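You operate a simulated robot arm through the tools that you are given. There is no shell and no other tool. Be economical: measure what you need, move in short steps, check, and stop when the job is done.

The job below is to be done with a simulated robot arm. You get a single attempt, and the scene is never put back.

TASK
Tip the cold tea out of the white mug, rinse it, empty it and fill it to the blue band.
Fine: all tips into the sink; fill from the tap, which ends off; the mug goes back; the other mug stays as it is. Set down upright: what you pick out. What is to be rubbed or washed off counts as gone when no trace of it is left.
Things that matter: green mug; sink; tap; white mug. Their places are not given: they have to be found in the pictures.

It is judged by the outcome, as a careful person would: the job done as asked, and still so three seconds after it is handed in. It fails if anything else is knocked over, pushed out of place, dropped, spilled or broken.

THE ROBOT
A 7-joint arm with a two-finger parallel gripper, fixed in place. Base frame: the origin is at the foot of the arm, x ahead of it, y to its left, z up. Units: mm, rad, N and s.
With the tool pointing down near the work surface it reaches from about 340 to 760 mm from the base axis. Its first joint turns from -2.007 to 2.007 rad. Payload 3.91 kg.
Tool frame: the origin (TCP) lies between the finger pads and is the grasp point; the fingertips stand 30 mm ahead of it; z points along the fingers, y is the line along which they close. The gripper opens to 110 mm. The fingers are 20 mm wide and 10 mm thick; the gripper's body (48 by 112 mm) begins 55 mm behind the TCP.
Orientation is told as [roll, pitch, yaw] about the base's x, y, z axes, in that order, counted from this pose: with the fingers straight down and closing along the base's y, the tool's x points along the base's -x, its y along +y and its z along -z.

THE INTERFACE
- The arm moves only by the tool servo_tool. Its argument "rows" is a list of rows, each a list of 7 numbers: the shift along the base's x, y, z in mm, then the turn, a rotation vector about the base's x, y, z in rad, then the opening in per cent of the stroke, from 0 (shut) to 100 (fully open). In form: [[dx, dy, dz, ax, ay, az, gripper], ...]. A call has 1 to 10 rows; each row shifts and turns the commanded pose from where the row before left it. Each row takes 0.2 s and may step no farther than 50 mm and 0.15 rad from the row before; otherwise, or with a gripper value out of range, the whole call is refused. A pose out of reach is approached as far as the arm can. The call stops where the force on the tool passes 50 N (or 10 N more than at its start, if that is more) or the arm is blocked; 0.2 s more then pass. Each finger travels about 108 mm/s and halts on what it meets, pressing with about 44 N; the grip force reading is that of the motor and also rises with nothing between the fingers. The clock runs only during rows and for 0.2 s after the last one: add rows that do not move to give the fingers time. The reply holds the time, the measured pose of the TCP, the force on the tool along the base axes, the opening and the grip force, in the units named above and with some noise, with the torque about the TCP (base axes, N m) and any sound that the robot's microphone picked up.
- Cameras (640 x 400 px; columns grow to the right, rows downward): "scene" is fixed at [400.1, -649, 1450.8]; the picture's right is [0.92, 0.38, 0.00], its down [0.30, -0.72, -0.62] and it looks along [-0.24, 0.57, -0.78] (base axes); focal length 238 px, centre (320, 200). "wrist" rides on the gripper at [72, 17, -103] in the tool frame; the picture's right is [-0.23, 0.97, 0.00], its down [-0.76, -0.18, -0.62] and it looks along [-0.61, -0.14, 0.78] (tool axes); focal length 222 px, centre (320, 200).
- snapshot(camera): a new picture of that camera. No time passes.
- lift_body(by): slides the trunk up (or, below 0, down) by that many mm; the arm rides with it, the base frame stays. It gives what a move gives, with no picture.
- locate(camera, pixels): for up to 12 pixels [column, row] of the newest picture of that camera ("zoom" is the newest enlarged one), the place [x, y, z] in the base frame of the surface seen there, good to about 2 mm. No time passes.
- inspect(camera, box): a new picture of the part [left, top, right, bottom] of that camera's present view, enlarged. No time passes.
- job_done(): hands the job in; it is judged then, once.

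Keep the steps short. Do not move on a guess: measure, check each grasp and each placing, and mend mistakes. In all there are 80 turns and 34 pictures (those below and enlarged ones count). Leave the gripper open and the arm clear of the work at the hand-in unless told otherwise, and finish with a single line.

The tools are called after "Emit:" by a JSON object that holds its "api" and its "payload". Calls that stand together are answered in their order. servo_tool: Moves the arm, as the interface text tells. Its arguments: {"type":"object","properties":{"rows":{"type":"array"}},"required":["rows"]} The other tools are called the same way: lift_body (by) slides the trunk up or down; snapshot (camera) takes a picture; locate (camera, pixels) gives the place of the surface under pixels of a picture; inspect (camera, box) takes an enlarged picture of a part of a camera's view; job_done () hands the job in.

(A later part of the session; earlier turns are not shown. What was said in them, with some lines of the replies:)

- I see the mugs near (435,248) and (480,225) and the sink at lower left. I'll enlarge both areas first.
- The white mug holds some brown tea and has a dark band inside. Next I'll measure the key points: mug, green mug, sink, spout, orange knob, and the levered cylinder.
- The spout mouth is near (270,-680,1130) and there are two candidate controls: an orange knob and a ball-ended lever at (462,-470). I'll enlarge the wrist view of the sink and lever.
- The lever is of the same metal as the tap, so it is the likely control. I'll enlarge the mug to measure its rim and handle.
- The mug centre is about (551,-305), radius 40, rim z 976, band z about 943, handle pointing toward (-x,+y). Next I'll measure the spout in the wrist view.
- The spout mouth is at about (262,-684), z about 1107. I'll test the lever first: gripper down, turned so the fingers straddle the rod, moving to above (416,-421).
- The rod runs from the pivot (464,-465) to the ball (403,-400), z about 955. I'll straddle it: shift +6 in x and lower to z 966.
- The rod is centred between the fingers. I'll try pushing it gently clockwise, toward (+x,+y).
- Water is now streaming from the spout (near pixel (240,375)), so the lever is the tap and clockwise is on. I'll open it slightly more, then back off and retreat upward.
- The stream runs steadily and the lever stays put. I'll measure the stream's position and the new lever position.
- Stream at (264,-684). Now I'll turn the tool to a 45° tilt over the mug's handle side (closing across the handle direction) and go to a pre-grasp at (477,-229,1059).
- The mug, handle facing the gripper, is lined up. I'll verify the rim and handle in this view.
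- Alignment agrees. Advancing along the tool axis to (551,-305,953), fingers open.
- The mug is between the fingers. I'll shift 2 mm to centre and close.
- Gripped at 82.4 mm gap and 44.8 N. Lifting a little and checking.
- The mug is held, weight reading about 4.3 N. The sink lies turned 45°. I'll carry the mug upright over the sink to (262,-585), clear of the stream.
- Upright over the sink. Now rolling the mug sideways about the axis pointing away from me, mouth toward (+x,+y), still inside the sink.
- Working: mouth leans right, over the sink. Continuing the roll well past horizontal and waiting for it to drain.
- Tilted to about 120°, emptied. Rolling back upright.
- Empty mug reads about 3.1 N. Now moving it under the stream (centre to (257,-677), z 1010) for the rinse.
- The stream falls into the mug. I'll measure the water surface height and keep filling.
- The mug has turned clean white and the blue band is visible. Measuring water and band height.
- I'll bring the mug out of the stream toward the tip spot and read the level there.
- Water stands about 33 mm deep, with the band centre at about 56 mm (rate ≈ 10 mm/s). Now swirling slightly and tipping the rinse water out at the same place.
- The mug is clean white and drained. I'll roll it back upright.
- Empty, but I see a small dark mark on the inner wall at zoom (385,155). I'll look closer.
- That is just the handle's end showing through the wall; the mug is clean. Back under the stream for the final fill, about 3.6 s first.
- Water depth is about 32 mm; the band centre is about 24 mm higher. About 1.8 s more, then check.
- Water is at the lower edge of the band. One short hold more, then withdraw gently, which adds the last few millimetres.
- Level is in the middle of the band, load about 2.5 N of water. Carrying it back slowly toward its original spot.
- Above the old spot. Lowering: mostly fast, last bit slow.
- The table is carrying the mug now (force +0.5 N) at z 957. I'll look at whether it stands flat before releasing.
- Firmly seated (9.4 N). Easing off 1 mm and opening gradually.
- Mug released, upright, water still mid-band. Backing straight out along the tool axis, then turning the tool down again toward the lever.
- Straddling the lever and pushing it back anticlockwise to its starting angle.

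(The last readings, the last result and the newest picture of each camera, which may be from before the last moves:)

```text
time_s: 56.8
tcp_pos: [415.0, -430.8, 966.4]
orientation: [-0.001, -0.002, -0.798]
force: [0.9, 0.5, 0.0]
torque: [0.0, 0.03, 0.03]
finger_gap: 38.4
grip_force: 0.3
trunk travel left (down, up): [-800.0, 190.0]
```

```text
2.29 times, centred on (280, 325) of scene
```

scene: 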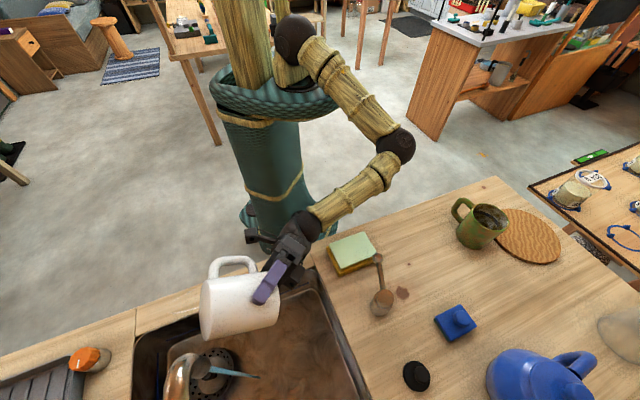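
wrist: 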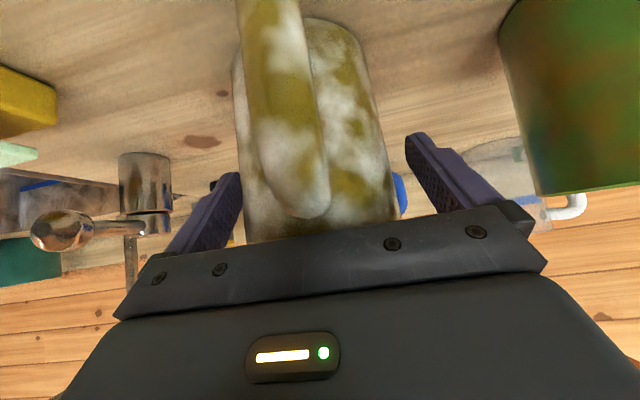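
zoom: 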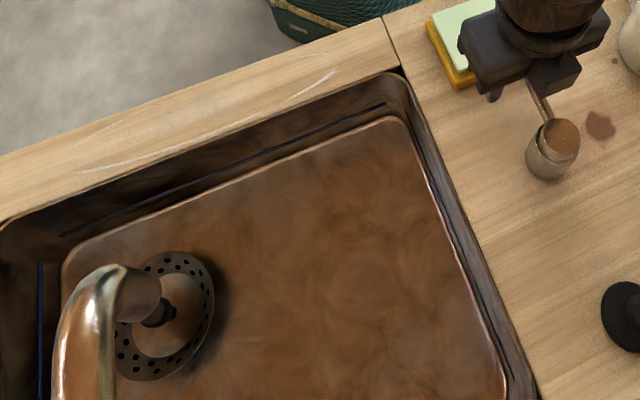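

The stream is gone. A 2 mm nudge to confirm the stop, then back off and retreat up.

Emit:
{"api": "servo_tool", "payload": {"rows": [[-1.5, -1.5, 0, 0, 0, 0, 35], [0, 0, 0, 0, 0, 0, 35]]}}

Emit:
{"api": "servo_tool", "payload": {"rows": [[6, 6, 0, 0, 0, 0, 35], [3, 3, 0, 0, 0, 0, 35], [0, 0, 40, 0, 0, 0, 35], [0, 0, 50, 0, 0, 0, 35], [0, 0, 50, 0, 0, 0, 60], [-30, 25, 30, 0, 0, 0, 100], [-35, 25, 25, 0, 0, 0, 100], [-35, 25, 25, 0, 0, 0, 100], [-30, 25, 10, 0, 0, 0, 100], [0, 0, 0, 0, 0, 0, 100]]}}

Emit:
{"api": "snapshot", "payload": {"camera": "scene"}}

```text
time_s: 57.4
tcp_pos: [413.7, -430.7, 966.4]
orientation: [-0.001, 0.0, -0.798]
force: [0.7, 1.5, -0.2]
torque: [0.0, 0.0, 0.03]
finger_gap: 38.8
grip_force: 0.0
trunk travel left (down, up): [-800.0, 190.0]
```

```text
time_s: 59.6
tcp_pos: [290.1, -323.3, 1195.8]
orientation: [0.0, 0.001, -0.797]
force: [0.2, 0.1, 0.8]
torque: [0.0, 0.0, -0.01]
finger_gap: 109.7
grip_force: 0.1
trunk travel left (down, up): [-800.0, 190.0]
```

```text
2 pictures are left
```

scene: 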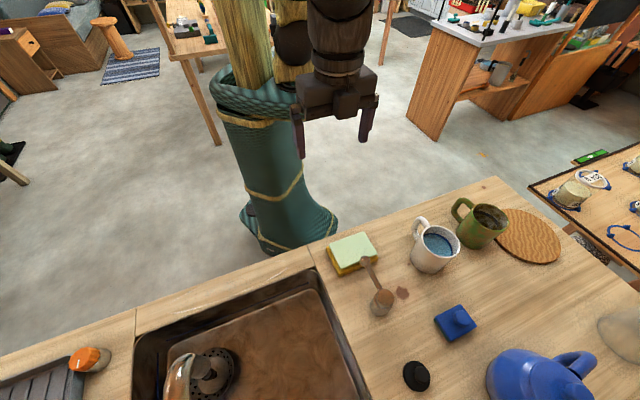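

Tap off, lever back, everything in place. One last close look at the mug's level and position.

Emit:
{"api": "inspect", "payload": {"camera": "scene", "box": [400, 190, 520, 280]}}

Emit:
{"api": "locate", "payload": {"camera": "zoom", "pixels": [[154, 205], [220, 157], [320, 245], [266, 296], [180, 366], [220, 240], [262, 208]]}}

```text
4.44 times, centred on (460, 235) of scene
```

zoom: 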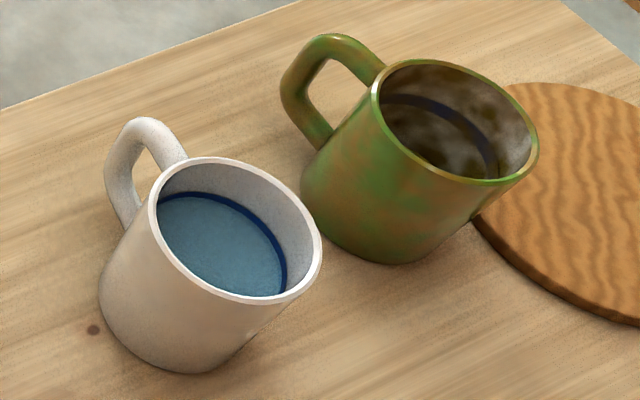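

```text
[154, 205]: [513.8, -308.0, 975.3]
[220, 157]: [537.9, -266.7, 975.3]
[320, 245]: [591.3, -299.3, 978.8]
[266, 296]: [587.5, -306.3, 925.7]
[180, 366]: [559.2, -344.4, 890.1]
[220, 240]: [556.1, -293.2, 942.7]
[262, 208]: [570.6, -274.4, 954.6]
```

The water surface is at z 943, level with the band, and the mug is upright on its old spot. Handing in.

Emit:
{"api": "job_done", "payload": {}}

```text
The job is handed in.
```

The white mug was emptied of tea, rinsed, tipped out into the sink, filled to the blue band and set back upright in its place; the tap is off and the green mug was not touched.
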